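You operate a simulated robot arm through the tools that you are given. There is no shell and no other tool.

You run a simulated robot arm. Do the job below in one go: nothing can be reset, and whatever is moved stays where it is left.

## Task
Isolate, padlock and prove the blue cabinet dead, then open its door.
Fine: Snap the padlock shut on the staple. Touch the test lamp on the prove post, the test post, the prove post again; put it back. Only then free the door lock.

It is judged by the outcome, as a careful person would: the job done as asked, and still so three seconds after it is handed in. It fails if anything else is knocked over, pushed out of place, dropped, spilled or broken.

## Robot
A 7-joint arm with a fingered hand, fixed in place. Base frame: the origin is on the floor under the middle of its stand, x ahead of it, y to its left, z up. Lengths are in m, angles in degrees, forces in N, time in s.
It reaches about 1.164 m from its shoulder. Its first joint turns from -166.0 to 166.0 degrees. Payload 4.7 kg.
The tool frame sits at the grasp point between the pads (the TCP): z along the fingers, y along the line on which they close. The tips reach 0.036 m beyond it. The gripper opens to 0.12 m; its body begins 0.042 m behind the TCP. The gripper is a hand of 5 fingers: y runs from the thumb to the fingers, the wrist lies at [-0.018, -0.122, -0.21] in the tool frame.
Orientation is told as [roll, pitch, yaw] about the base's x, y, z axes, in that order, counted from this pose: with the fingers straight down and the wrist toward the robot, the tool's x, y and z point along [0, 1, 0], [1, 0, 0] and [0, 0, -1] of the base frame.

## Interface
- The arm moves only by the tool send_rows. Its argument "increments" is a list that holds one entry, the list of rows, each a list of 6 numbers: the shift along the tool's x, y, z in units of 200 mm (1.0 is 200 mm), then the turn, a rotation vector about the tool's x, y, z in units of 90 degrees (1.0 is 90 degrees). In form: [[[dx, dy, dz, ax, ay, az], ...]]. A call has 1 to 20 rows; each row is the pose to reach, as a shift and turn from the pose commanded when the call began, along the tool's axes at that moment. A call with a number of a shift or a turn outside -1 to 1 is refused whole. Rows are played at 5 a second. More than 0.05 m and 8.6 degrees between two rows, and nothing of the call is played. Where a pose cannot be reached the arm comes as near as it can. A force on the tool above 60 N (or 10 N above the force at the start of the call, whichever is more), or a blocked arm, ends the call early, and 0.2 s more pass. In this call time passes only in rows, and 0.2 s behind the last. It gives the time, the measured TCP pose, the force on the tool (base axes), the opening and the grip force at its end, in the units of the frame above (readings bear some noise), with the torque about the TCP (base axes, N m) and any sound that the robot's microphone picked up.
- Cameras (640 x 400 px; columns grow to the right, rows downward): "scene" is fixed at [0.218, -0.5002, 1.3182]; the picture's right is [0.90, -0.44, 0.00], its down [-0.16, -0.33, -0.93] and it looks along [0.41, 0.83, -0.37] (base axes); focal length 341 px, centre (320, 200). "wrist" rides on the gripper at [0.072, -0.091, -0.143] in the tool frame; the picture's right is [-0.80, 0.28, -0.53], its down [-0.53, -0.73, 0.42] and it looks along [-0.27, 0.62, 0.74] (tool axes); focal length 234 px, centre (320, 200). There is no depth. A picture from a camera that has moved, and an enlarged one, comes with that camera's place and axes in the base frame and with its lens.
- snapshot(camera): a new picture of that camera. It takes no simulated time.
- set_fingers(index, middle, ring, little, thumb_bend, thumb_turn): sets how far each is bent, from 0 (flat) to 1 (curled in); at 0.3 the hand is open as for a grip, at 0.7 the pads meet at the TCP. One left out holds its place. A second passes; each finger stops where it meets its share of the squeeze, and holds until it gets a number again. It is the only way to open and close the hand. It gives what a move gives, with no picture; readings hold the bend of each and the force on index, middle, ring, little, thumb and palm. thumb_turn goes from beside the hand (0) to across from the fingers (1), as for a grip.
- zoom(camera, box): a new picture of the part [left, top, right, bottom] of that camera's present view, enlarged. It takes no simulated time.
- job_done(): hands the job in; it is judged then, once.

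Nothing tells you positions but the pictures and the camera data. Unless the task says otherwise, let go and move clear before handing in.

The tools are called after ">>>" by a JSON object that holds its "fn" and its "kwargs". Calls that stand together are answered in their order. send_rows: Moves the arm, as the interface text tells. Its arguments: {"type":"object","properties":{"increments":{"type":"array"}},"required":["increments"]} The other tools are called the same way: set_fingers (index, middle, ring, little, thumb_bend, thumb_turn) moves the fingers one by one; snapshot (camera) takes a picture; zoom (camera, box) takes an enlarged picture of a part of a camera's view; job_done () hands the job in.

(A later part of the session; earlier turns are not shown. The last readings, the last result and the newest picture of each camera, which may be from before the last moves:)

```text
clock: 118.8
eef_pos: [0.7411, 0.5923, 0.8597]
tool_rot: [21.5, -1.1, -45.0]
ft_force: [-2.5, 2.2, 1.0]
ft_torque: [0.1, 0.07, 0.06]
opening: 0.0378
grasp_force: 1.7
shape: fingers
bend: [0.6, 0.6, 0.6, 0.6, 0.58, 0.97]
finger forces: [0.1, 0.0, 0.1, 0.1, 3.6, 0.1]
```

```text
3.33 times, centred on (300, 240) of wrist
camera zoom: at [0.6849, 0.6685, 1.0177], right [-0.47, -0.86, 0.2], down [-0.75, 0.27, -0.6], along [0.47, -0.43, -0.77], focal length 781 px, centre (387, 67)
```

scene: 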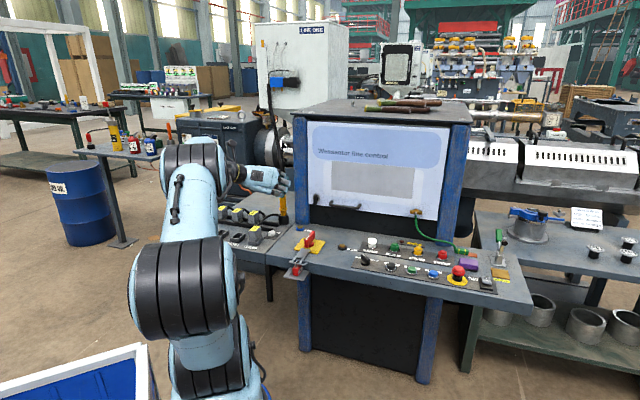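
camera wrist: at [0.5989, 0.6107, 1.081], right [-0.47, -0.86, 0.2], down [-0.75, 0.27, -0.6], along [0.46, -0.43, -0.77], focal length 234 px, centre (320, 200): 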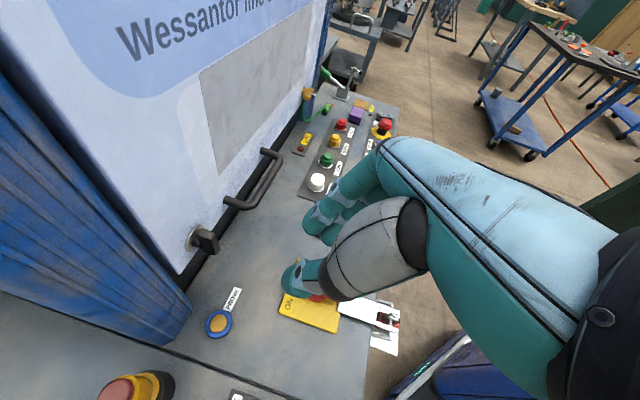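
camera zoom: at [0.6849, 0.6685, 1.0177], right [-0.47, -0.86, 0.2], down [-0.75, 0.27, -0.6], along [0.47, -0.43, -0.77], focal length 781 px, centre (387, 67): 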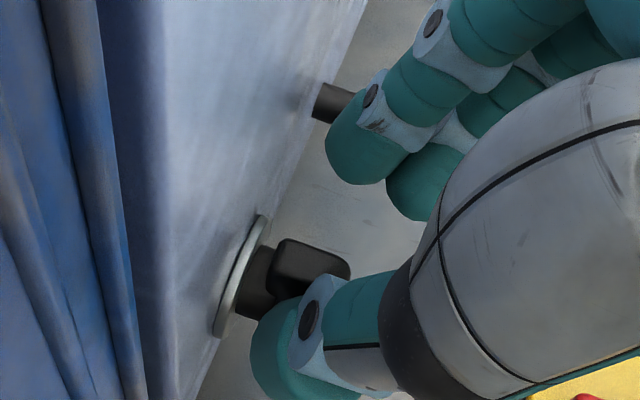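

>>> {"fn": "send_rows", "kwargs": {"increments": [[[0, 0.015, 0, 0, 0, 0], [0, 0.03, 0, 0, 0, 0], [0, 0.03, 0, 0, 0, 0]]]}}

>>> {"fn": "zoom", "kwargs": {"camera": "wrist", "box": [240, 180, 360, 300]}}

>>> {"fn": "zoom", "kwargs": {"camera": "scene", "box": [295, 165, 345, 215]}}

```text
clock: 119.6
eef_pos: [0.7456, 0.5878, 0.8612]
tool_rot: [21.6, -1.1, -45.0]
ft_force: [-5.5, 4.3, 3.2]
ft_torque: [0.19, 0.2, 0.13]
opening: 0.043
grasp_force: 3.6
shape: fingers
bend: [0.6, 0.6, 0.6, 0.6, 0.55, 0.97]
finger forces: [0.0, 0.0, 0.0, 0.1, 7.3, 0.0]
```

```text
3.33 times, centred on (300, 240) of wrist
camera zoom: at [0.6891, 0.6644, 1.0183], right [-0.47, -0.86, 0.2], down [-0.75, 0.27, -0.6], along [0.47, -0.43, -0.77], focal length 781 px, centre (387, 67)
```

zoom: 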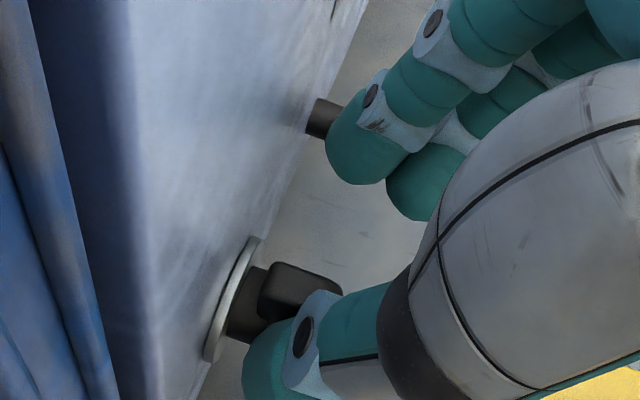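

```text
8.00 times, centred on (320, 190) of scene
camera zoom: at [0.218, -0.5002, 1.3182], right [0.9, -0.44, 0.0], down [-0.16, -0.33, -0.93], along [0.41, 0.83, -0.37], focal length 2730 px, centre (320, 280)
```

zoom: 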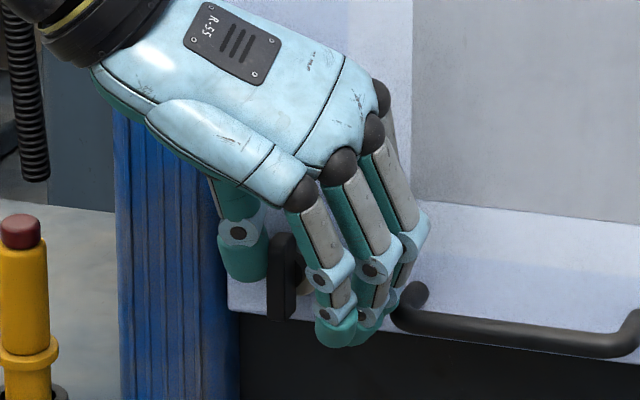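

Clockwise doesn't budge it at 7 N. I'll try the other way: push the wing's top to the left with the index finger.

>>> {"fn": "send_rows", "kwargs": {"increments": [[[0, -0.04, 0, 0, 0, 0], [0, -0.08, 0, 0, 0, 0], [0, -0.12, 0, 0, 0, 0], [0, -0.15, 0, 0, 0, 0], [0, -0.17, 0, 0, 0, 0], [0, -0.185, 0, 0, 0, 0], [0, -0.2, 0, 0, 0, 0]]]}}

>>> {"fn": "zoom", "kwargs": {"camera": "wrist", "box": [240, 180, 360, 300]}}

>>> {"fn": "zoom", "kwargs": {"camera": "scene", "box": [295, 165, 345, 215]}}

```text
clock: 121.2
eef_pos: [0.7178, 0.615, 0.8587]
tool_rot: [21.4, -1.1, -45.1]
ft_force: [1.2, -2.7, 2.3]
ft_torque: [-0.03, -0.05, -0.1]
opening: 0.0375
grasp_force: 2.2
shape: fingers
bend: [0.57, 0.6, 0.6, 0.6, 0.6, 0.97]
finger forces: [3.4, 0.0, 0.0, 0.0, 0.1, 0.1]
```

```text
3.33 times, centred on (300, 240) of wrist
camera zoom: at [0.6618, 0.6917, 1.0167], right [-0.47, -0.86, 0.2], down [-0.75, 0.27, -0.6], along [0.46, -0.43, -0.77], focal length 781 px, centre (387, 67)
```

zoom: 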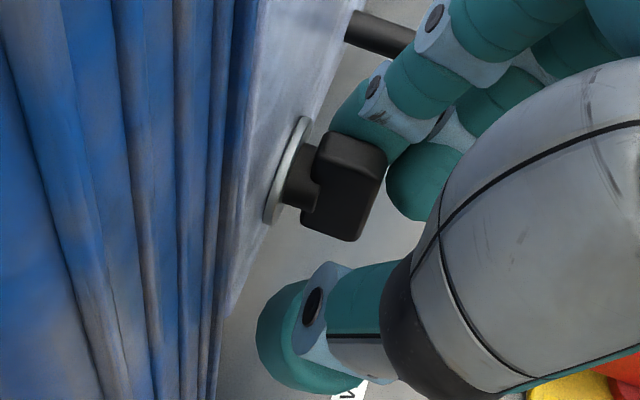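

```text
8.00 times, centred on (320, 190) of scene
camera zoom: at [0.218, -0.5002, 1.3182], right [0.9, -0.44, 0.0], down [-0.16, -0.33, -0.93], along [0.41, 0.83, -0.37], focal length 2730 px, centre (320, 280)
```

zoom: 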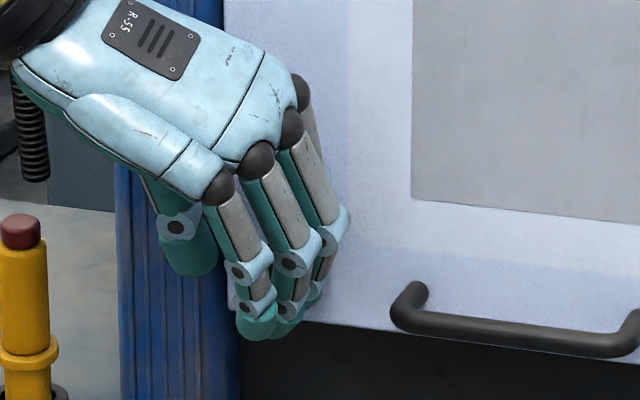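

>>> {"fn": "send_rows", "kwargs": {"increments": [[[0, -0.015, 0, 0, 0, 0], [0, -0.03, 0, 0, 0, 0], [0, -0.045, 0, 0, 0, 0], [0, -0.045, 0, 0, 0, 0]]]}}

>>> {"fn": "zoom", "kwargs": {"camera": "wrist", "box": [240, 180, 360, 300]}}

```text
clock: 122.2
eef_pos: [0.7128, 0.6206, 0.8582]
tool_rot: [21.6, -1.0, -45.1]
ft_force: [4.0, -6.4, 5.5]
ft_torque: [-0.25, -0.26, -0.21]
opening: 0.045
grasp_force: 4.4
shape: fingers
bend: [0.53, 0.6, 0.6, 0.6, 0.6, 0.97]
finger forces: [8.9, 0.0, 0.0, 0.0, 0.0, 0.1]
```

```text
3.33 times, centred on (300, 240) of wrist
camera zoom: at [0.6557, 0.6976, 1.0172], right [-0.47, -0.86, 0.2], down [-0.75, 0.27, -0.6], along [0.46, -0.43, -0.77], focal length 781 px, centre (387, 67)
```

zoom: 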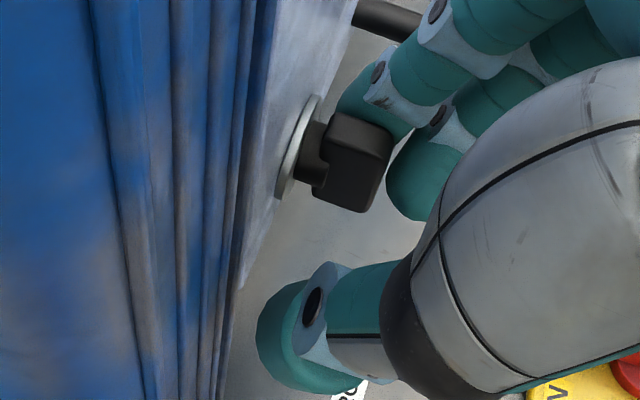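

Neither direction has moved visibly yet at about 0.1 N·m. I'll apply more torque to the left by closing the index finger harder against the wing from this position.

>>> {"fn": "set_fingers", "kwargs": {"index": 0.66}}

>>> {"fn": "zoom", "kwargs": {"camera": "wrist", "box": [240, 180, 360, 300]}}

```text
clock: 123.2
eef_pos: [0.7111, 0.6215, 0.8595]
tool_rot: [21.5, -1.1, -45.1]
ft_force: [5.4, -7.5, 4.4]
ft_torque: [-0.22, -0.25, -0.24]
opening: 0.0443
grasp_force: 5.3
shape: fingers
bend: [0.52, 0.6, 0.6, 0.6, 0.6, 0.97]
finger forces: [9.5, 0.1, 0.1, 0.1, 0.1, 0.0]
```

```text
3.33 times, centred on (300, 240) of wrist
camera zoom: at [0.6554, 0.6978, 1.0168], right [-0.47, -0.86, 0.2], down [-0.75, 0.27, -0.6], along [0.46, -0.43, -0.77], focal length 781 px, centre (387, 67)
```

zoom: 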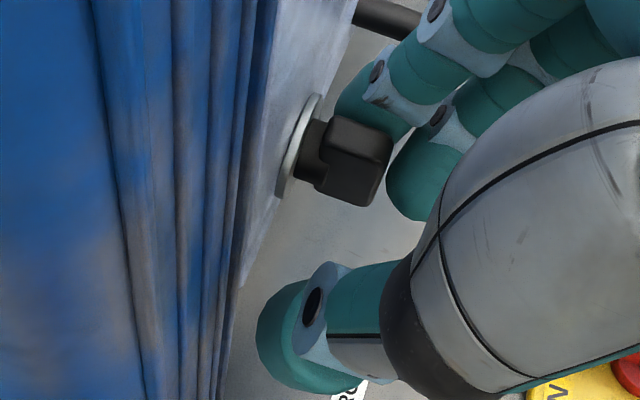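

>>> {"fn": "send_rows", "kwargs": {"increments": [[[0.0146, 0, -0.0372, 0, 0, 0], [0.0146, -0.02, -0.0372, 0, 0, 0], [0.0146, -0.03, -0.0372, 0, 0, 0]]]}}

>>> {"fn": "zoom", "kwargs": {"camera": "wrist", "box": [240, 180, 360, 300]}}

>>> {"fn": "zoom", "kwargs": {"camera": "scene", "box": [295, 165, 345, 215]}}

```text
clock: 124.0
eef_pos: [0.7063, 0.6264, 0.8675]
tool_rot: [21.5, -1.1, -45.1]
ft_force: [1.8, -1.6, 1.8]
ft_torque: [-0.06, -0.1, -0.02]
opening: 0.0364
grasp_force: 1.6
shape: fingers
bend: [0.57, 0.6, 0.6, 0.6, 0.6, 0.97]
finger forces: [2.8, 0.0, 0.0, 0.0, 0.1, 0.1]
```

```text
3.33 times, centred on (300, 240) of wrist
camera zoom: at [0.6499, 0.703, 1.0248], right [-0.47, -0.86, 0.2], down [-0.75, 0.27, -0.6], along [0.47, -0.43, -0.77], focal length 781 px, centre (387, 67)
```

zoom: 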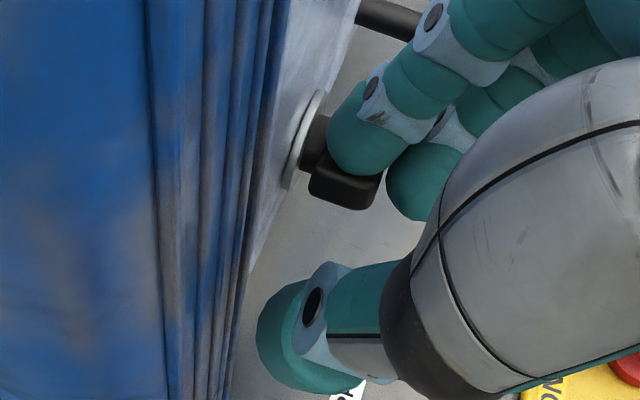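

```text
8.00 times, centred on (320, 190) of scene
camera zoom: at [0.218, -0.5002, 1.3182], right [0.9, -0.44, 0.0], down [-0.16, -0.33, -0.93], along [0.41, 0.83, -0.37], focal length 2730 px, centre (320, 280)
```

zoom: 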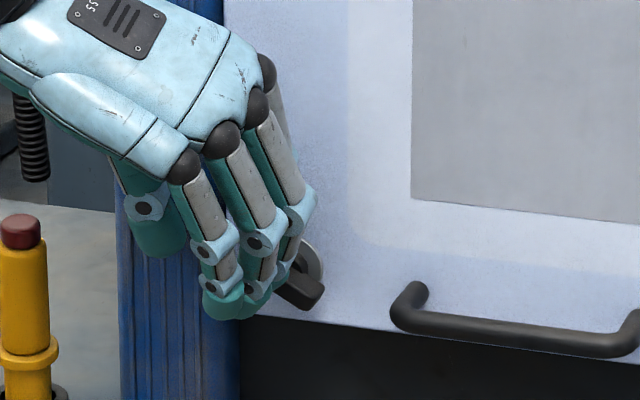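

It's turning: the wing has swung anticlockwise about 50–60°. I'll carry the finger on left and down to finish the quarter turn.

>>> {"fn": "send_rows", "kwargs": {"increments": [[[-0.001, -0.02, 0.003, 0, 0, 0], [-0.004, -0.04, 0.01, 0, 0, 0], [-0.009, -0.055, 0.023, 0, 0, 0], [-0.0146, -0.06, 0.037, 0, 0, 0], [-0.0146, -0.06, 0.037, 0, 0, 0]]]}}

>>> {"fn": "zoom", "kwargs": {"camera": "wrist", "box": [240, 180, 360, 300]}}

>>> {"fn": "zoom", "kwargs": {"camera": "scene", "box": [295, 165, 345, 215]}}

```text
clock: 125.2
eef_pos: [0.699, 0.6339, 0.8646]
tool_rot: [21.9, -1.1, -45.1]
ft_force: [-3.5, -9.5, 36.3]
ft_torque: [-0.56, -1.12, -0.32]
opening: 0.0349
grasp_force: 18.1
shape: fingers
bend: [0.58, 0.6, 0.6, 0.6, 0.6, 0.97]
finger forces: [36.0, 0.0, 0.0, 0.0, 0.0, 0.0]
```

```text
3.33 times, centred on (300, 240) of wrist
camera zoom: at [0.6418, 0.71, 1.0223], right [-0.47, -0.86, 0.19], down [-0.75, 0.27, -0.61], along [0.47, -0.43, -0.77], focal length 781 px, centre (387, 67)
```

zoom: 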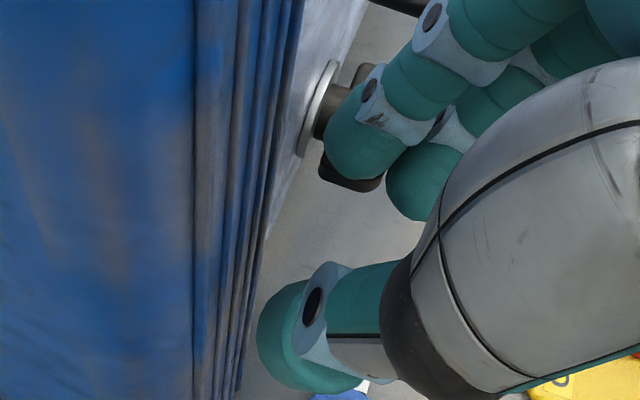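

```text
8.00 times, centred on (320, 190) of scene
camera zoom: at [0.218, -0.5002, 1.3182], right [0.9, -0.44, 0.0], down [-0.16, -0.33, -0.93], along [0.41, 0.83, -0.37], focal length 2730 px, centre (320, 280)
```

zoom: 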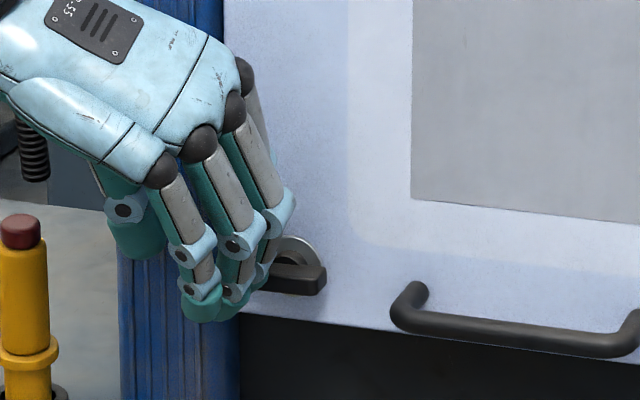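

The wing is now horizontal and hard on its stop, so the lock is freed. I'll lift off and back away.

>>> {"fn": "send_rows", "kwargs": {"increments": [[[0.03, 0, -0.08, 0, 0, 0], [0.08, 0, -0.2, 0, 0, 0], [0.0, 0, -0.3, 0, 0, 0], [-0.2, 0, -0.37, 0, 0, 0], [-0.35, 0, -0.42, 0, 0, 0]]]}}

>>> {"fn": "snapshot", "kwargs": {"camera": "wrist"}}

>>> {"fn": "snapshot", "kwargs": {"camera": "scene"}}

>>> {"fn": "zoom", "kwargs": {"camera": "scene", "box": [280, 110, 460, 250]}}

```text
clock: 126.4
eef_pos: [0.6296, 0.5682, 0.9108]
tool_rot: [21.4, -1.1, -45.0]
ft_force: [0.1, -0.2, -0.4]
ft_torque: [0.03, 0.0, 0.0]
opening: 0.0312
grasp_force: 0.1
shape: fingers
bend: [0.61, 0.6, 0.6, 0.6, 0.6, 0.98]
finger forces: [0.0, 0.1, 0.0, 0.1, 0.0, 0.0]
```

```text
taken
camera wrist: at [0.5736, 0.6444, 1.069], right [-0.47, -0.86, 0.2], down [-0.75, 0.27, -0.6], along [0.46, -0.43, -0.77], focal length 234 px, centre (320, 200)
```

wrist: 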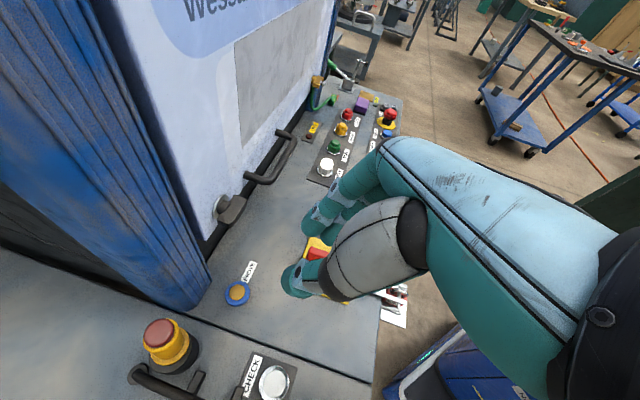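

```text
taken
```

scene: 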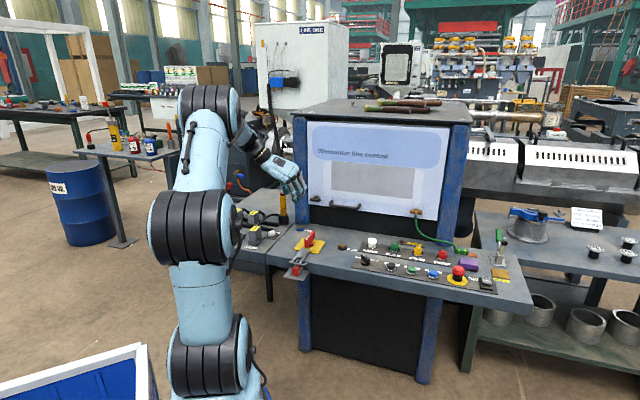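

```text
2.86 times, centred on (370, 180) of scene
camera zoom: at [0.218, -0.5002, 1.3182], right [0.9, -0.44, 0.0], down [-0.16, -0.33, -0.93], along [0.41, 0.83, -0.37], focal length 975 px, centre (177, 257)
```

zoom: 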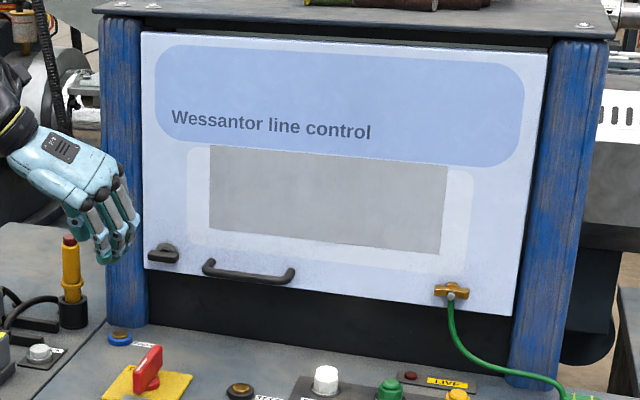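

The lock is free (wing horizontal). Now for the door handle, a horizontal bar near (e 0.21, n 0.948, z 0.815). I'll retreat and reorient so the fingers can reach over the bar from the front.

>>> {"fn": "send_rows", "kwargs": {"increments": [[[-0.16, 0, -0.06, 0, -0.08, 0], [-0.32, 0, -0.12, 0, -0.16, 0], [-0.4655, 0, -0.1825, 0, -0.238, 0]]]}}

>>> {"fn": "send_rows", "kwargs": {"increments": [[[0, 0, 0, 0, 0, -0.0909], [0, 0, 0, 0, 0, -0.1818], [0, 0, 0, 0, 0, -0.2727], [0, 0, 0, 0, 0, -0.3636], [0, 0, 0, 0, 0, -0.4545], [0, 0, 0, 0, 0, -0.5454], [0, 0, 0, 0, 0, -0.6363], [0, 0, 0, 0, 0, -0.7272], [0, 0, 0, 0, 0, -0.8181], [0, 0, 0, 0, 0, -0.909], [0, 0, 0, 0, 0, -1.0]]]}}

>>> {"fn": "send_rows", "kwargs": {"increments": [[[0, 0, 0, -0.0833, 0, 0], [0, 0, 0, -0.1667, 0, 0], [0, 0, 0, -0.25, 0, 0], [0, 0, 0, -0.3333, 0, 0], [0, 0, 0, -0.4167, 0, 0], [0, 0, 0, -0.5, 0, 0]]]}}

>>> {"fn": "snapshot", "kwargs": {"camera": "wrist"}}

>>> {"fn": "snapshot", "kwargs": {"camera": "scene"}}

```text
clock: 127.2
eef_pos: [0.5583, 0.497, 0.9111]
tool_rot: [-0.1, -1.2, -45.0]
ft_force: [0.5, 0.0, 1.3]
ft_torque: [0.02, 0.01, 0.01]
opening: 0.031
grasp_force: 0.1
shape: fingers
bend: [0.61, 0.6, 0.6, 0.6, 0.6, 0.98]
finger forces: [0.1, 0.0, 0.0, 0.0, 0.1, 0.1]
```

```text
clock: 129.6
eef_pos: [0.5587, 0.496, 0.912]
tool_rot: [-1.1, -0.1, 45.0]
ft_force: [-0.6, -0.3, 0.4]
ft_torque: [0.02, 0.0, 0.03]
opening: 0.0311
grasp_force: 0.0
shape: fingers
bend: [0.61, 0.6, 0.6, 0.6, 0.6, 0.98]
finger forces: [0.0, 0.0, 0.1, 0.1, 0.1, 0.0]
```

```text
clock: 131.0
eef_pos: [0.5593, 0.496, 0.9102]
tool_rot: [-1.5, -45.0, 46.1]
ft_force: [-0.6, -0.4, 0.5]
ft_torque: [0.03, 0.03, 0.02]
opening: 0.0308
grasp_force: 0.0
shape: fingers
bend: [0.61, 0.6, 0.6, 0.6, 0.6, 0.98]
finger forces: [0.0, 0.0, 0.1, 0.0, 0.0, 0.0]
```

```text
taken
camera wrist: at [0.3896, 0.4304, 0.9459], right [0.44, -0.69, 0.58], down [0.23, -0.54, -0.81], along [0.87, 0.49, -0.08], focal length 234 px, centre (320, 200)
```

wrist: 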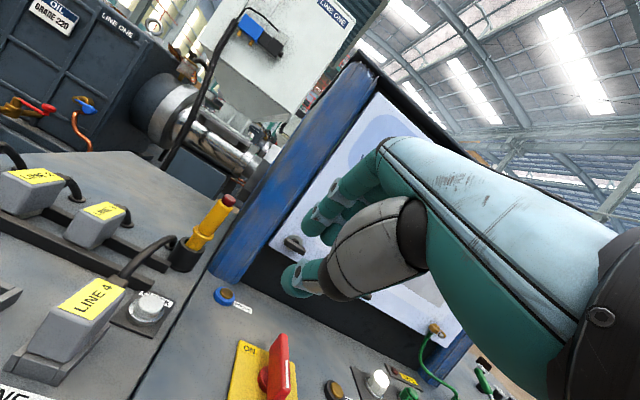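

```text
taken
```

scene: 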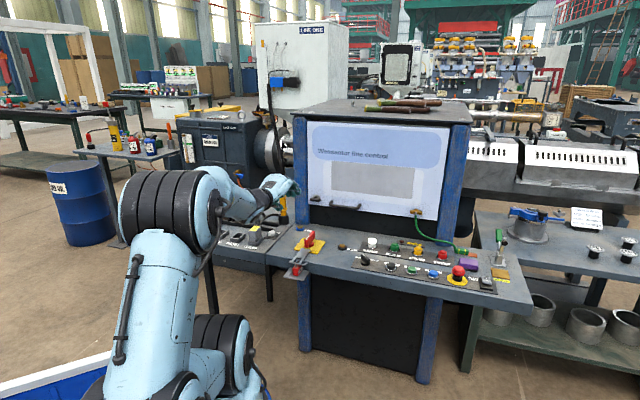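

Hand now points forward-down at 45°. I'll move to a pre-grasp point in front of and above the handle bar.

>>> {"fn": "send_rows", "kwargs": {"increments": [[[-0.15, 0.078, 0.119, 0, 0, 0], [-0.3, 0.156, 0.238, 0, 0, 0], [-0.45, 0.233, 0.356, 0, 0, 0], [-0.6, 0.311, 0.475, 0, 0, 0], [-0.75, 0.389, 0.594, 0, 0, 0], [-0.75, 0.389, 0.594, 0, 0, 0]]]}}

>>> {"fn": "snapshot", "kwargs": {"camera": "wrist"}}

>>> {"fn": "zoom", "kwargs": {"camera": "scene", "box": [300, 160, 400, 240]}}

```text
clock: 132.4
eef_pos: [0.7156, 0.524, 0.8832]
tool_rot: [-2.1, -44.5, 44.5]
ft_force: [0.2, -0.6, 0.6]
ft_torque: [-0.01, 0.01, 0.02]
opening: 0.0309
grasp_force: 0.0
shape: fingers
bend: [0.61, 0.6, 0.6, 0.6, 0.6, 0.98]
finger forces: [0.1, 0.1, 0.0, 0.0, 0.1, 0.0]
out of reach, approached as far as the arm can: row 3, 4, 5, 6
```

```text
taken
camera wrist: at [0.5442, 0.4642, 0.9188], right [0.41, -0.69, 0.59], down [0.21, -0.56, -0.8], along [0.89, 0.46, -0.08], focal length 234 px, centre (320, 200)
```

wrist: 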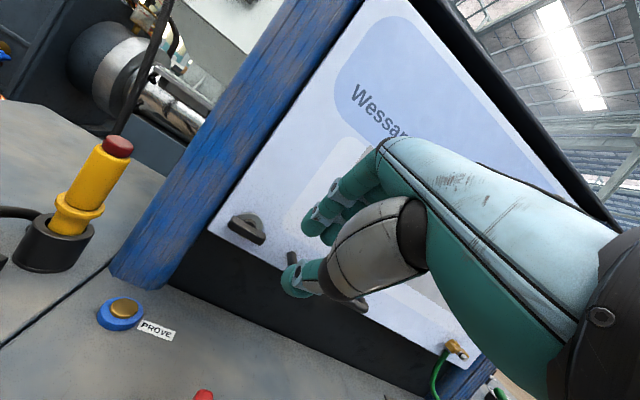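

```text
5.00 times, centred on (350, 200) of scene
camera zoom: at [0.218, -0.5002, 1.3182], right [0.9, -0.44, 0.0], down [-0.16, -0.33, -0.93], along [0.41, 0.83, -0.37], focal length 1706 px, centre (170, 200)
```

zoom: 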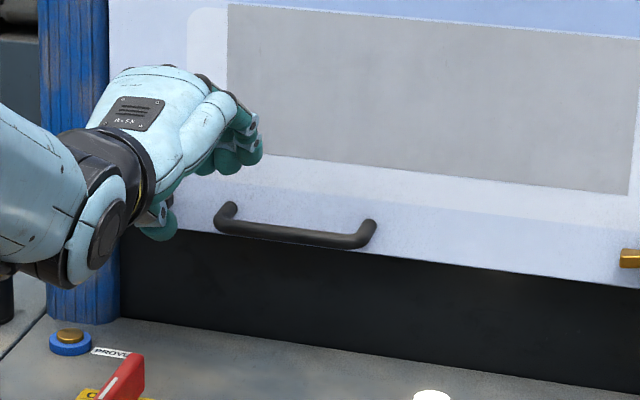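

Again a reach limit at this tilt. I'll reduce the forward tilt to about 25° and see where that puts the hand.

>>> {"fn": "send_rows", "kwargs": {"increments": [[[0, 0, 0, 0.074, 0, 0], [0, 0, 0, 0.148, 0, 0], [0, 0, 0, 0.222, 0, 0], [0, 0, 0, 0.222, 0, 0]]]}}

>>> {"fn": "set_fingers", "kwargs": {"index": 0.63, "middle": 0.63, "ring": 0.63, "little": 0.63, "thumb_bend": 0.6}}

>>> {"fn": "snapshot", "kwargs": {"camera": "wrist"}}

>>> {"fn": "zoom", "kwargs": {"camera": "scene", "box": [300, 150, 400, 230]}}

```text
clock: 133.4
eef_pos: [0.7157, 0.5249, 0.8825]
tool_rot: [-1.2, -25.0, 45.5]
ft_force: [-0.3, -0.3, -0.3]
ft_torque: [-0.02, -0.02, 0.0]
opening: 0.0308
grasp_force: 0.0
shape: fingers
bend: [0.61, 0.6, 0.6, 0.6, 0.6, 0.98]
finger forces: [0.1, 0.0, 0.0, 0.1, 0.1, 0.0]
```

```text
clock: 134.4
eef_pos: [0.7164, 0.5245, 0.883]
tool_rot: [-1.2, -25.1, 45.5]
ft_force: [-0.4, 0.5, 0.0]
ft_torque: [-0.02, 0.04, 0.02]
opening: 0.0288
grasp_force: 0.0
shape: fingers
bend: [0.63, 0.63, 0.63, 0.63, 0.6, 0.98]
finger forces: [0.0, 0.1, 0.0, 0.1, 0.1, 0.1]
```

```text
taken
camera wrist: at [0.5615, 0.4749, 0.9724], right [0.58, -0.54, 0.61], down [0.04, -0.73, -0.68], along [0.81, 0.42, -0.4], focal length 234 px, centre (320, 200)
```

wrist: 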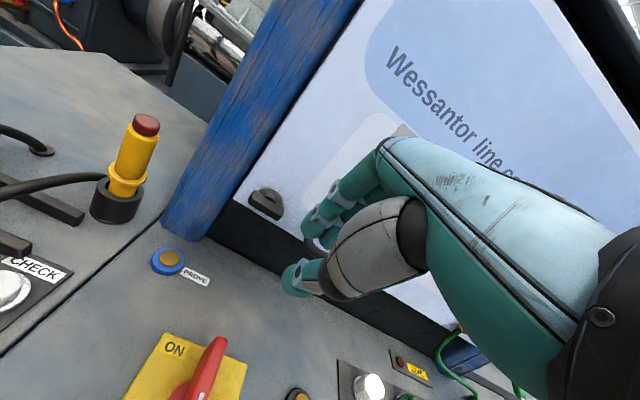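

```text
5.00 times, centred on (350, 190) of scene
camera zoom: at [0.218, -0.5002, 1.3182], right [0.9, -0.44, 0.0], down [-0.16, -0.33, -0.93], along [0.41, 0.83, -0.37], focal length 1706 px, centre (170, 250)
```

zoom: 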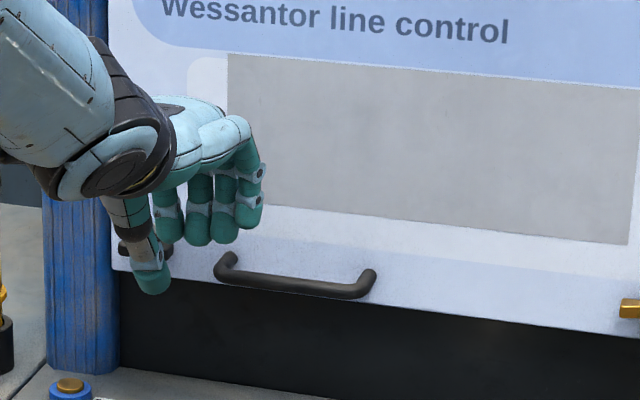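

The pose holds at 25°. I'll move over the handle bar with the fingers just above and behind it.

>>> {"fn": "send_rows", "kwargs": {"increments": [[[-0.15, 0.06, -0.03, 0, 0, 0], [-0.2965, 0.15, 0.02, 0, 0, 0], [-0.2965, 0.291, 0.0695, 0, 0, 0], [-0.2965, 0.291, 0.0695, 0, 0, 0]]]}}

>>> {"fn": "snapshot", "kwargs": {"camera": "wrist"}}

>>> {"fn": "zoom", "kwargs": {"camera": "scene", "box": [310, 160, 390, 230]}}

```text
clock: 135.4
eef_pos: [0.7985, 0.5229, 0.8968]
tool_rot: [-1.2, -25.1, 45.4]
ft_force: [-12.2, -10.2, 1.8]
ft_torque: [0.38, -0.45, -0.11]
opening: 0.0286
grasp_force: 8.0
shape: fingers
bend: [0.63, 0.68, 0.63, 0.63, 0.6, 0.98]
finger forces: [0.0, 15.4, 0.0, 0.0, 0.1, 0.1]
```

```text
taken
camera wrist: at [0.6438, 0.4736, 0.9858], right [0.58, -0.54, 0.61], down [0.04, -0.73, -0.69], along [0.81, 0.42, -0.4], focal length 234 px, centre (320, 200)
```

wrist: 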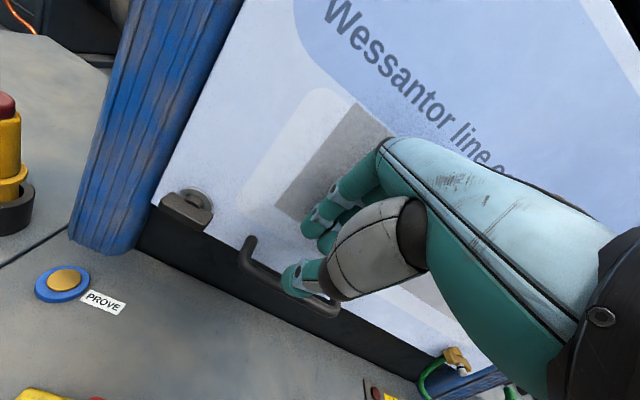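

```text
5.71 times, centred on (350, 195) of scene
camera zoom: at [0.218, -0.5002, 1.3182], right [0.9, -0.44, 0.0], down [-0.16, -0.33, -0.93], along [0.41, 0.83, -0.37], focal length 1950 px, centre (149, 229)
```

zoom: 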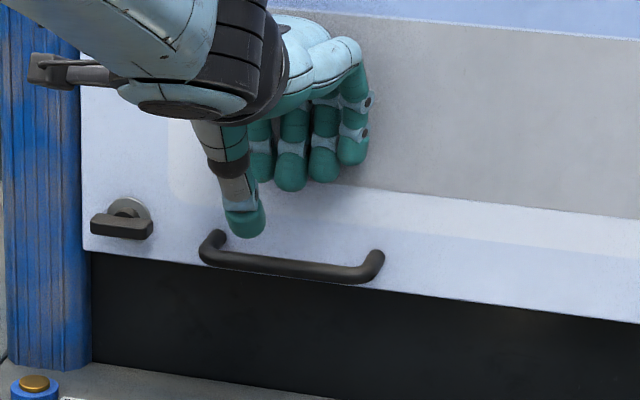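

The middle finger's knuckle touched the door, so I'm backing off. I'll add 10° more tilt for clearance and line up to approach the bar along the finger direction.

>>> {"fn": "send_rows", "kwargs": {"increments": [[[0, -0.15, -0.05, 0, 0, 0], [0, -0.17, -0.12, -0.055, 0, 0], [0, -0.17, -0.12, -0.111, 0, 0], [0, -0.17, -0.12, -0.111, 0, 0]]]}}

>>> {"fn": "zoom", "kwargs": {"camera": "scene", "box": [310, 160, 390, 230]}}

```text
clock: 136.4
eef_pos: [0.7676, 0.4946, 0.904]
tool_rot: [-1.3, -33.4, 46.0]
ft_force: [0.2, 0.4, 0.5]
ft_torque: [-0.04, 0.02, -0.03]
opening: 0.0284
grasp_force: 0.0
shape: fingers
bend: [0.63, 0.63, 0.63, 0.63, 0.6, 0.98]
finger forces: [0.1, 0.0, 0.0, 0.1, 0.0, 0.1]
```

```text
5.71 times, centred on (350, 195) of scene
camera zoom: at [0.218, -0.5002, 1.3182], right [0.9, -0.44, 0.0], down [-0.16, -0.33, -0.93], along [0.41, 0.83, -0.37], focal length 1950 px, centre (149, 229)
```

zoom: 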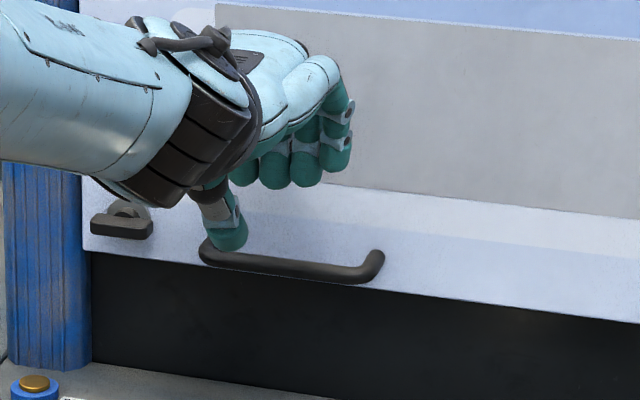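

The hand's approach axis now points straight at the bar. I'll advance along it in steps.

>>> {"fn": "send_rows", "kwargs": {"increments": [[[0, 0, 0.1, 0, 0, 0], [0, 0, 0.2, 0, 0, 0], [0, 0, 0.28, 0, 0, 0], [0, 0, 0.28, 0, 0, 0]]]}}

>>> {"fn": "zoom", "kwargs": {"camera": "scene", "box": [310, 160, 390, 230]}}

>>> {"fn": "zoom", "kwargs": {"camera": "wrist", "box": [220, 170, 380, 310]}}

```text
clock: 137.4
eef_pos: [0.7936, 0.517, 0.8578]
tool_rot: [-1.4, -35.0, 45.7]
ft_force: [-0.2, 0.0, -1.0]
ft_torque: [0.0, 0.02, 0.02]
opening: 0.0289
grasp_force: 0.1
shape: fingers
bend: [0.63, 0.63, 0.63, 0.63, 0.6, 0.98]
finger forces: [0.0, 0.1, 0.0, 0.1, 0.0, 0.1]
```

```text
5.71 times, centred on (350, 195) of scene
camera zoom: at [0.218, -0.5002, 1.3182], right [0.9, -0.44, 0.0], down [-0.16, -0.33, -0.93], along [0.41, 0.83, -0.37], focal length 1950 px, centre (149, 229)
```

zoom: 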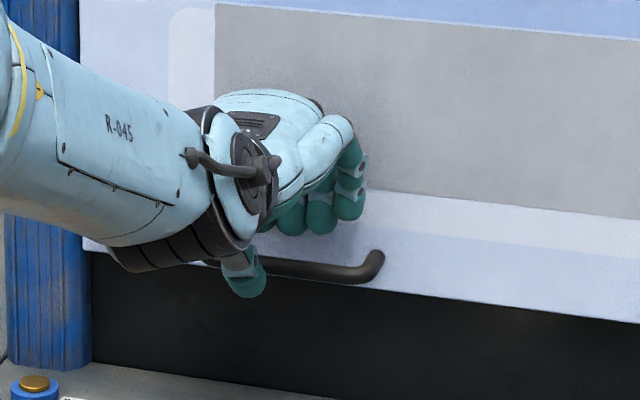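

```text
2.86 times, centred on (300, 240) of wrist
camera zoom: at [0.63, 0.4571, 0.9205], right [0.51, -0.61, 0.61], down [0.14, -0.64, -0.76], along [0.85, 0.47, -0.24], focal length 669 px, centre (377, 86)
```

zoom: 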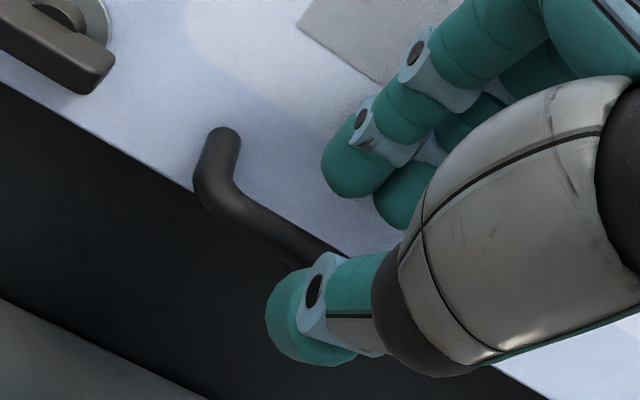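

The bar lies between index and thumb. I'll advance the last 26 mm.

>>> {"fn": "send_rows", "kwargs": {"increments": [[[0, -0.014, 0.045, 0, 0, 0], [0, -0.028, 0.09, 0, 0, 0], [0, -0.028, 0.13, 0, 0, 0], [0, -0.028, 0.13, 0, 0, 0]]]}}

>>> {"fn": "zoom", "kwargs": {"camera": "wrist", "box": [220, 170, 380, 310]}}

>>> {"fn": "zoom", "kwargs": {"camera": "scene", "box": [310, 170, 390, 240]}}

```text
clock: 138.4
eef_pos: [0.8016, 0.5236, 0.8326]
tool_rot: [-1.4, -34.9, 45.7]
ft_force: [-4.2, -3.7, 0.4]
ft_torque: [-0.02, 0.02, -0.07]
opening: 0.0289
grasp_force: 2.6
shape: fingers
bend: [0.63, 0.66, 0.63, 0.63, 0.6, 0.98]
finger forces: [0.1, 5.5, 0.1, 0.1, 0.1, 0.0]
```

```text
2.86 times, centred on (300, 240) of wrist
camera zoom: at [0.6372, 0.4645, 0.8954], right [0.51, -0.61, 0.61], down [0.13, -0.64, -0.76], along [0.85, 0.47, -0.24], focal length 669 px, centre (377, 86)
```

zoom: 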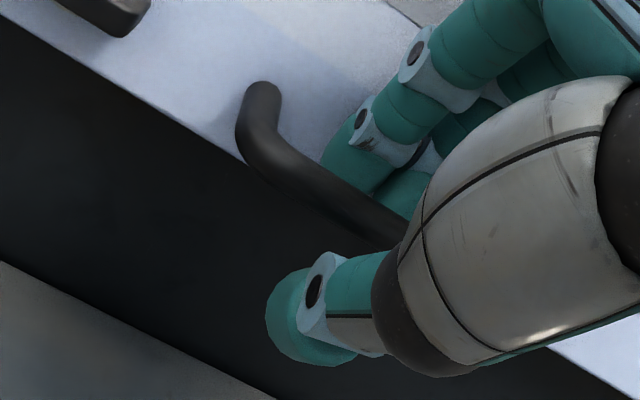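

```text
5.71 times, centred on (350, 205) of scene
camera zoom: at [0.218, -0.5002, 1.3182], right [0.9, -0.44, 0.0], down [-0.16, -0.33, -0.93], along [0.41, 0.83, -0.37], focal length 1950 px, centre (149, 171)
```

zoom: 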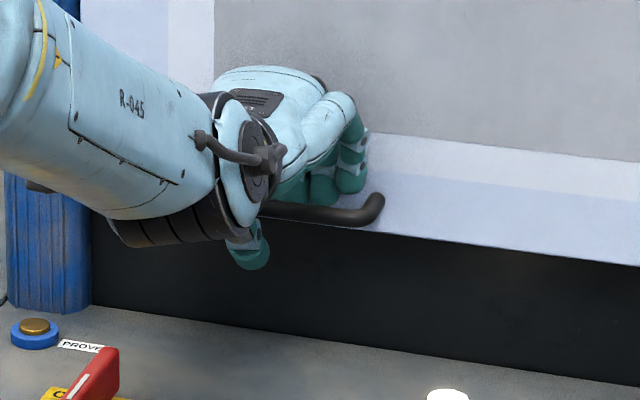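

The fingers are now behind the bar and the thumb in front. I'll close the grip on it.

>>> {"fn": "set_fingers", "kwargs": {"index": 0.74, "middle": 0.74, "ring": 0.74, "little": 0.74, "thumb_bend": 0.72}}

>>> {"fn": "zoom", "kwargs": {"camera": "wrist", "box": [220, 170, 380, 310]}}

```text
clock: 139.4
eef_pos: [0.8015, 0.5231, 0.8329]
tool_rot: [-1.3, -35.0, 45.7]
ft_force: [3.9, -0.6, -6.3]
ft_torque: [0.14, -0.3, 0.26]
opening: 0.0012
grasp_force: 15.5
shape: fingers
bend: [0.73, 0.73, 0.73, 0.74, 0.68, 0.97]
finger forces: [2.9, 13.5, 5.6, 2.5, 6.7, 0.0]
```

```text
2.86 times, centred on (300, 240) of wrist
camera zoom: at [0.6376, 0.4645, 0.8954], right [0.51, -0.61, 0.61], down [0.13, -0.64, -0.76], along [0.85, 0.47, -0.24], focal length 669 px, centre (377, 86)
```

zoom: 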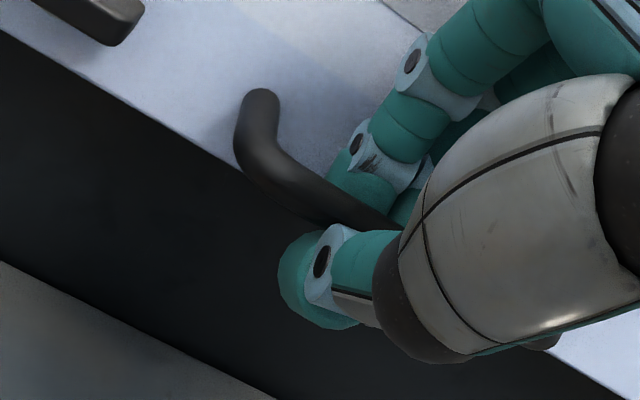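

The bar is firmly held. I'll pull gently 2 cm outward to see how the door swings.

>>> {"fn": "send_rows", "kwargs": {"increments": [[[0, -0.02, -0.0144, 0, 0, 0], [0, -0.041, -0.0287, 0, 0, 0], [0, -0.0615, -0.043, 0, 0, 0], [0, -0.082, -0.0574, 0, 0, 0]]]}}

>>> {"fn": "zoom", "kwargs": {"camera": "scene", "box": [280, 90, 480, 240]}}

>>> {"fn": "snapshot", "kwargs": {"camera": "wrist"}}

```text
clock: 140.4
eef_pos: [0.7879, 0.5086, 0.8333]
tool_rot: [-1.4, -35.0, 45.7]
ft_force: [9.0, -5.7, -5.7]
ft_torque: [-0.02, -0.31, 0.37]
opening: 0.0015
grasp_force: 15.9
shape: fingers
bend: [0.74, 0.73, 0.73, 0.73, 0.68, 0.98]
finger forces: [1.9, 10.9, 6.2, 3.9, 7.9, 0.1]
```

```text
2.67 times, centred on (380, 165) of scene
camera zoom: at [0.218, -0.5002, 1.3182], right [0.9, -0.44, 0.0], down [-0.16, -0.33, -0.93], along [0.41, 0.83, -0.37], focal length 910 px, centre (160, 293)
```

zoom: 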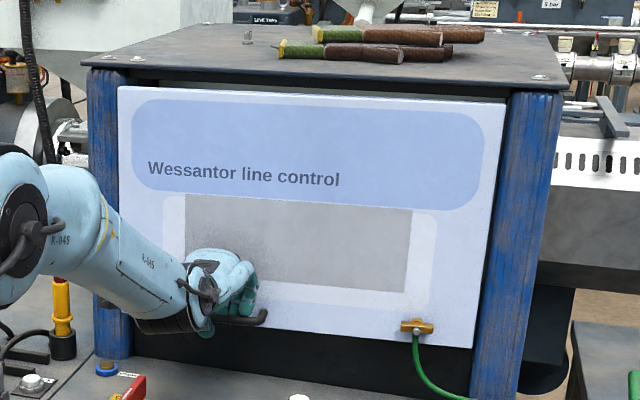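

```text
taken
camera wrist: at [0.6244, 0.4498, 0.8957], right [0.51, -0.61, 0.61], down [0.13, -0.64, -0.76], along [0.85, 0.47, -0.24], focal length 234 px, centre (320, 200)
```

wrist: 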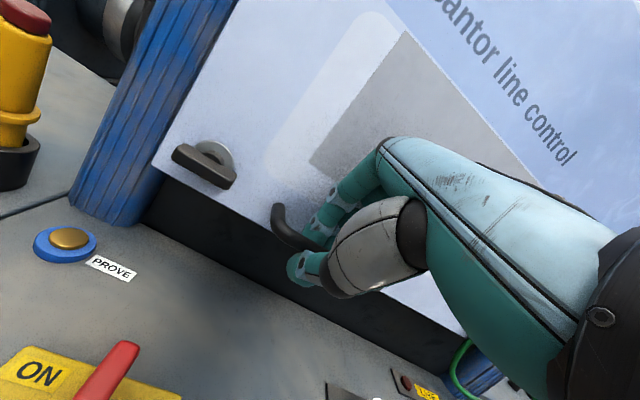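

The door follows the hand outward. I'll continue on an arc assuming a right-hand hinge (about 10° total), turning the hand with it, and check the forces.

>>> {"fn": "send_rows", "kwargs": {"increments": [[[-0.016, -0.041, -0.0287, 0, 0.016, -0.0228], [-0.033, -0.082, -0.0574, 0, 0.032, -0.0455], [-0.052, -0.123, -0.0861, 0, 0.048, -0.0683], [-0.0715, -0.1638, -0.1148, 0, 0.0638, -0.091], [-0.0715, -0.1638, -0.1148, 0, 0.0638, -0.091]]]}}

>>> {"fn": "zoom", "kwargs": {"camera": "scene", "box": [280, 90, 480, 240]}}

>>> {"fn": "snapshot", "kwargs": {"camera": "wrist"}}

```text
clock: 141.6
eef_pos: [0.7697, 0.4734, 0.8335]
tool_rot: [-1.2, -34.9, 55.8]
ft_force: [-10.8, 7.3, -5.8]
ft_torque: [0.5, -0.44, 0.28]
opening: 0.0018
grasp_force: 17.9
shape: fingers
bend: [0.74, 0.73, 0.73, 0.74, 0.68, 0.97]
finger forces: [3.3, 18.7, 5.3, 1.9, 6.6, 0.1]
```

```text
2.67 times, centred on (380, 165) of scene
camera zoom: at [0.218, -0.5002, 1.3182], right [0.9, -0.44, 0.0], down [-0.16, -0.33, -0.93], along [0.41, 0.83, -0.37], focal length 910 px, centre (160, 293)
```

zoom: 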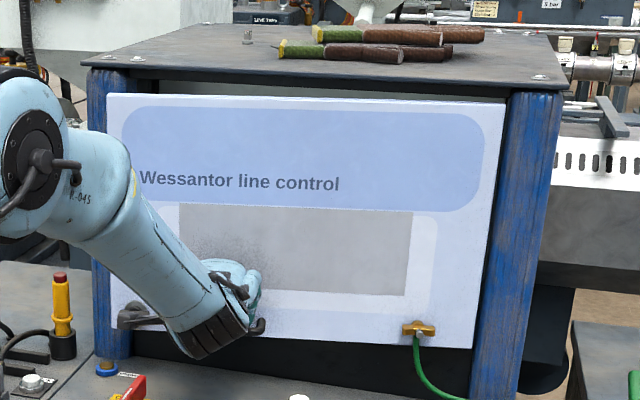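

```text
taken
camera wrist: at [0.6176, 0.3848, 0.8966], right [0.61, -0.51, 0.61], down [0.24, -0.61, -0.76], along [0.76, 0.61, -0.25], focal length 234 px, centre (320, 200)
```

wrist: 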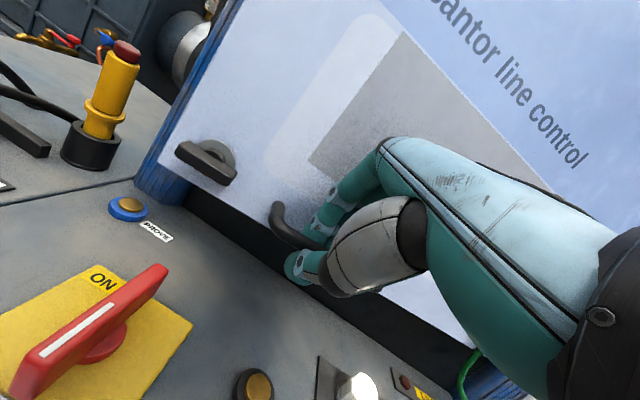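

The door is hinged on the right and opening. I'll continue the arc in 15° steps, watching the arm's clearance.

>>> {"fn": "send_rows", "kwargs": {"increments": [[[-0.009, -0.0629, -0.0441, 0, 0.016, -0.0228], [-0.015, -0.1257, -0.0881, 0, 0.0319, -0.0455], [-0.028, -0.188, -0.1315, 0, 0.0479, -0.0683], [-0.045, -0.2494, -0.1748, 0, 0.0638, -0.091], [-0.066, -0.31, -0.2171, 0, 0.0798, -0.1138], [-0.09, -0.3702, -0.2594, 0, 0.0957, -0.1365]]]}}

>>> {"fn": "zoom", "kwargs": {"camera": "scene", "box": [260, 90, 480, 260]}}

>>> {"fn": "snapshot", "kwargs": {"camera": "wrist"}}

```text
clock: 143.0
eef_pos: [0.7334, 0.3858, 0.8331]
tool_rot: [-1.2, -34.6, 70.6]
ft_force: [15.3, -2.9, -10.0]
ft_torque: [0.33, -0.26, -0.1]
opening: 0.0022
grasp_force: 16.9
shape: fingers
bend: [0.74, 0.73, 0.73, 0.74, 0.68, 0.98]
finger forces: [3.5, 16.2, 5.0, 1.1, 8.0, 0.0]
```

```text
2.35 times, centred on (370, 175) of scene
camera zoom: at [0.218, -0.5002, 1.3182], right [0.9, -0.44, 0.0], down [-0.16, -0.33, -0.93], along [0.41, 0.83, -0.37], focal length 803 px, centre (202, 259)
```

zoom: 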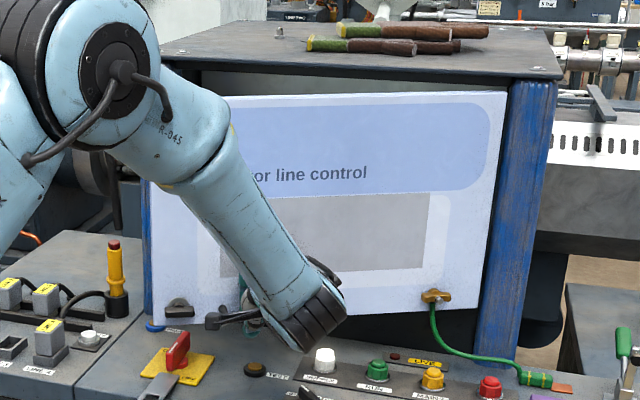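

```text
taken
camera wrist: at [0.6098, 0.2638, 0.8977], right [0.72, -0.34, 0.61], down [0.39, -0.53, -0.76], along [0.57, 0.78, -0.25], focal length 234 px, centre (320, 200)
```

wrist: 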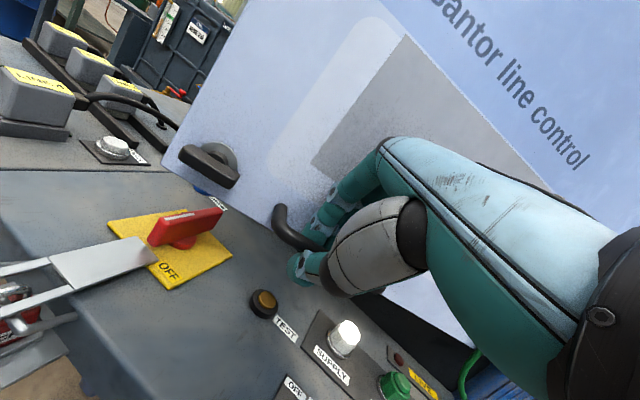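

The door is at about 25° and all is clear. Continuing.

>>> {"fn": "send_rows", "kwargs": {"increments": [[[-0.02, -0.0629, -0.0441, 0, 0.016, -0.0228], [-0.034, -0.1257, -0.0881, 0, 0.0319, -0.0455], [-0.047, -0.188, -0.1315, 0, 0.0479, -0.0683], [-0.064, -0.2494, -0.1748, 0, 0.0638, -0.091], [-0.085, -0.31, -0.2171, 0, 0.0798, -0.1138], [-0.109, -0.3702, -0.2594, 0, 0.0957, -0.1365]]]}}

>>> {"fn": "zoom", "kwargs": {"camera": "scene", "box": [260, 90, 480, 260]}}

>>> {"fn": "snapshot", "kwargs": {"camera": "wrist"}}

```text
clock: 144.4
eef_pos: [0.723, 0.2942, 0.8355]
tool_rot: [-1.0, -34.3, 85.5]
ft_force: [20.0, -1.2, -13.9]
ft_torque: [0.56, -0.16, -0.18]
opening: 0.0031
grasp_force: 17.5
shape: fingers
bend: [0.73, 0.72, 0.73, 0.74, 0.67, 0.99]
finger forces: [3.7, 18.4, 4.8, 0.1, 8.6, 0.0]
```

```text
2.35 times, centred on (370, 175) of scene
camera zoom: at [0.218, -0.5002, 1.3182], right [0.9, -0.44, 0.0], down [-0.16, -0.33, -0.93], along [0.41, 0.83, -0.37], focal length 803 px, centre (202, 259)
```

zoom: 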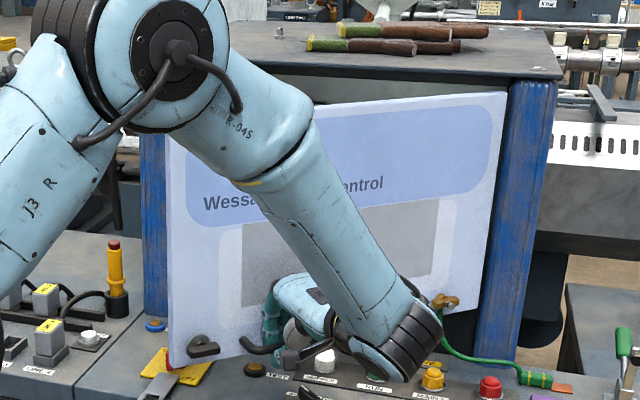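

```text
taken
camera wrist: at [0.6352, 0.1445, 0.8995], right [0.79, -0.14, 0.6], down [0.51, -0.41, -0.76], along [0.35, 0.9, -0.25], focal length 234 px, centre (320, 200)
```

wrist: 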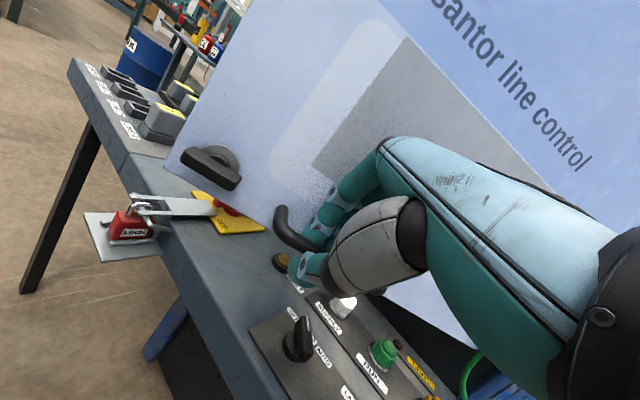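

About 40° open and everything is still clear. I'll go on a little further, easing the sideways load.

>>> {"fn": "send_rows", "kwargs": {"increments": [[[-0.025, -0.0629, -0.0441, 0, 0.016, -0.0228], [-0.04, -0.1257, -0.0881, 0, 0.0319, -0.0455], [-0.053, -0.188, -0.1315, 0, 0.0479, -0.0683], [-0.07, -0.2494, -0.1748, 0, 0.0638, -0.091]]]}}

>>> {"fn": "zoom", "kwargs": {"camera": "scene", "box": [240, 70, 480, 260]}}

>>> {"fn": "snapshot", "kwargs": {"camera": "wrist"}}

```text
clock: 145.4
eef_pos: [0.7304, 0.2327, 0.8342]
tool_rot: [-0.8, -34.2, 95.5]
ft_force: [4.8, 0.6, -17.4]
ft_torque: [0.54, -0.1, 0.05]
opening: 0.0035
grasp_force: 18.8
shape: fingers
bend: [0.73, 0.72, 0.73, 0.74, 0.67, 0.98]
finger forces: [3.5, 21.1, 4.6, 0.0, 8.9, 0.0]
```

```text
2.11 times, centred on (360, 165) of scene
camera zoom: at [0.218, -0.5002, 1.3182], right [0.9, -0.44, 0.0], down [-0.16, -0.33, -0.93], along [0.41, 0.83, -0.37], focal length 718 px, centre (236, 274)
```

zoom: 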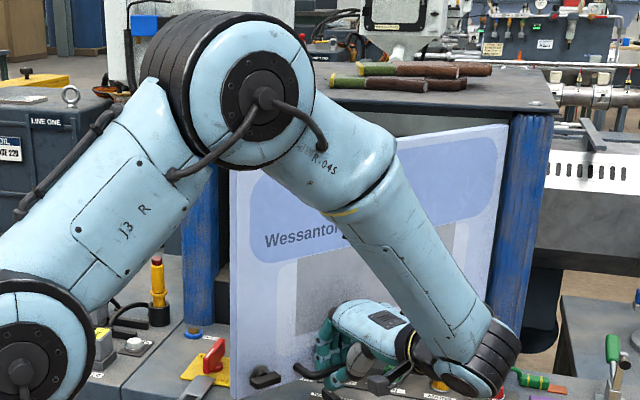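

```text
taken
camera wrist: at [0.6707, 0.07, 0.9007], right [0.8, 0.01, 0.6], down [0.57, -0.32, -0.76], along [0.19, 0.95, -0.26], focal length 234 px, centre (320, 200)
```

wrist: 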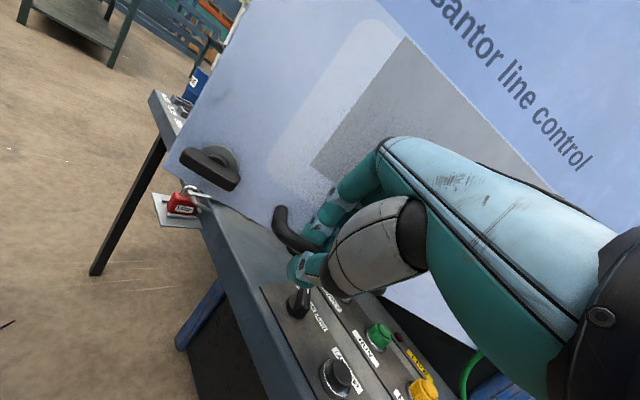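

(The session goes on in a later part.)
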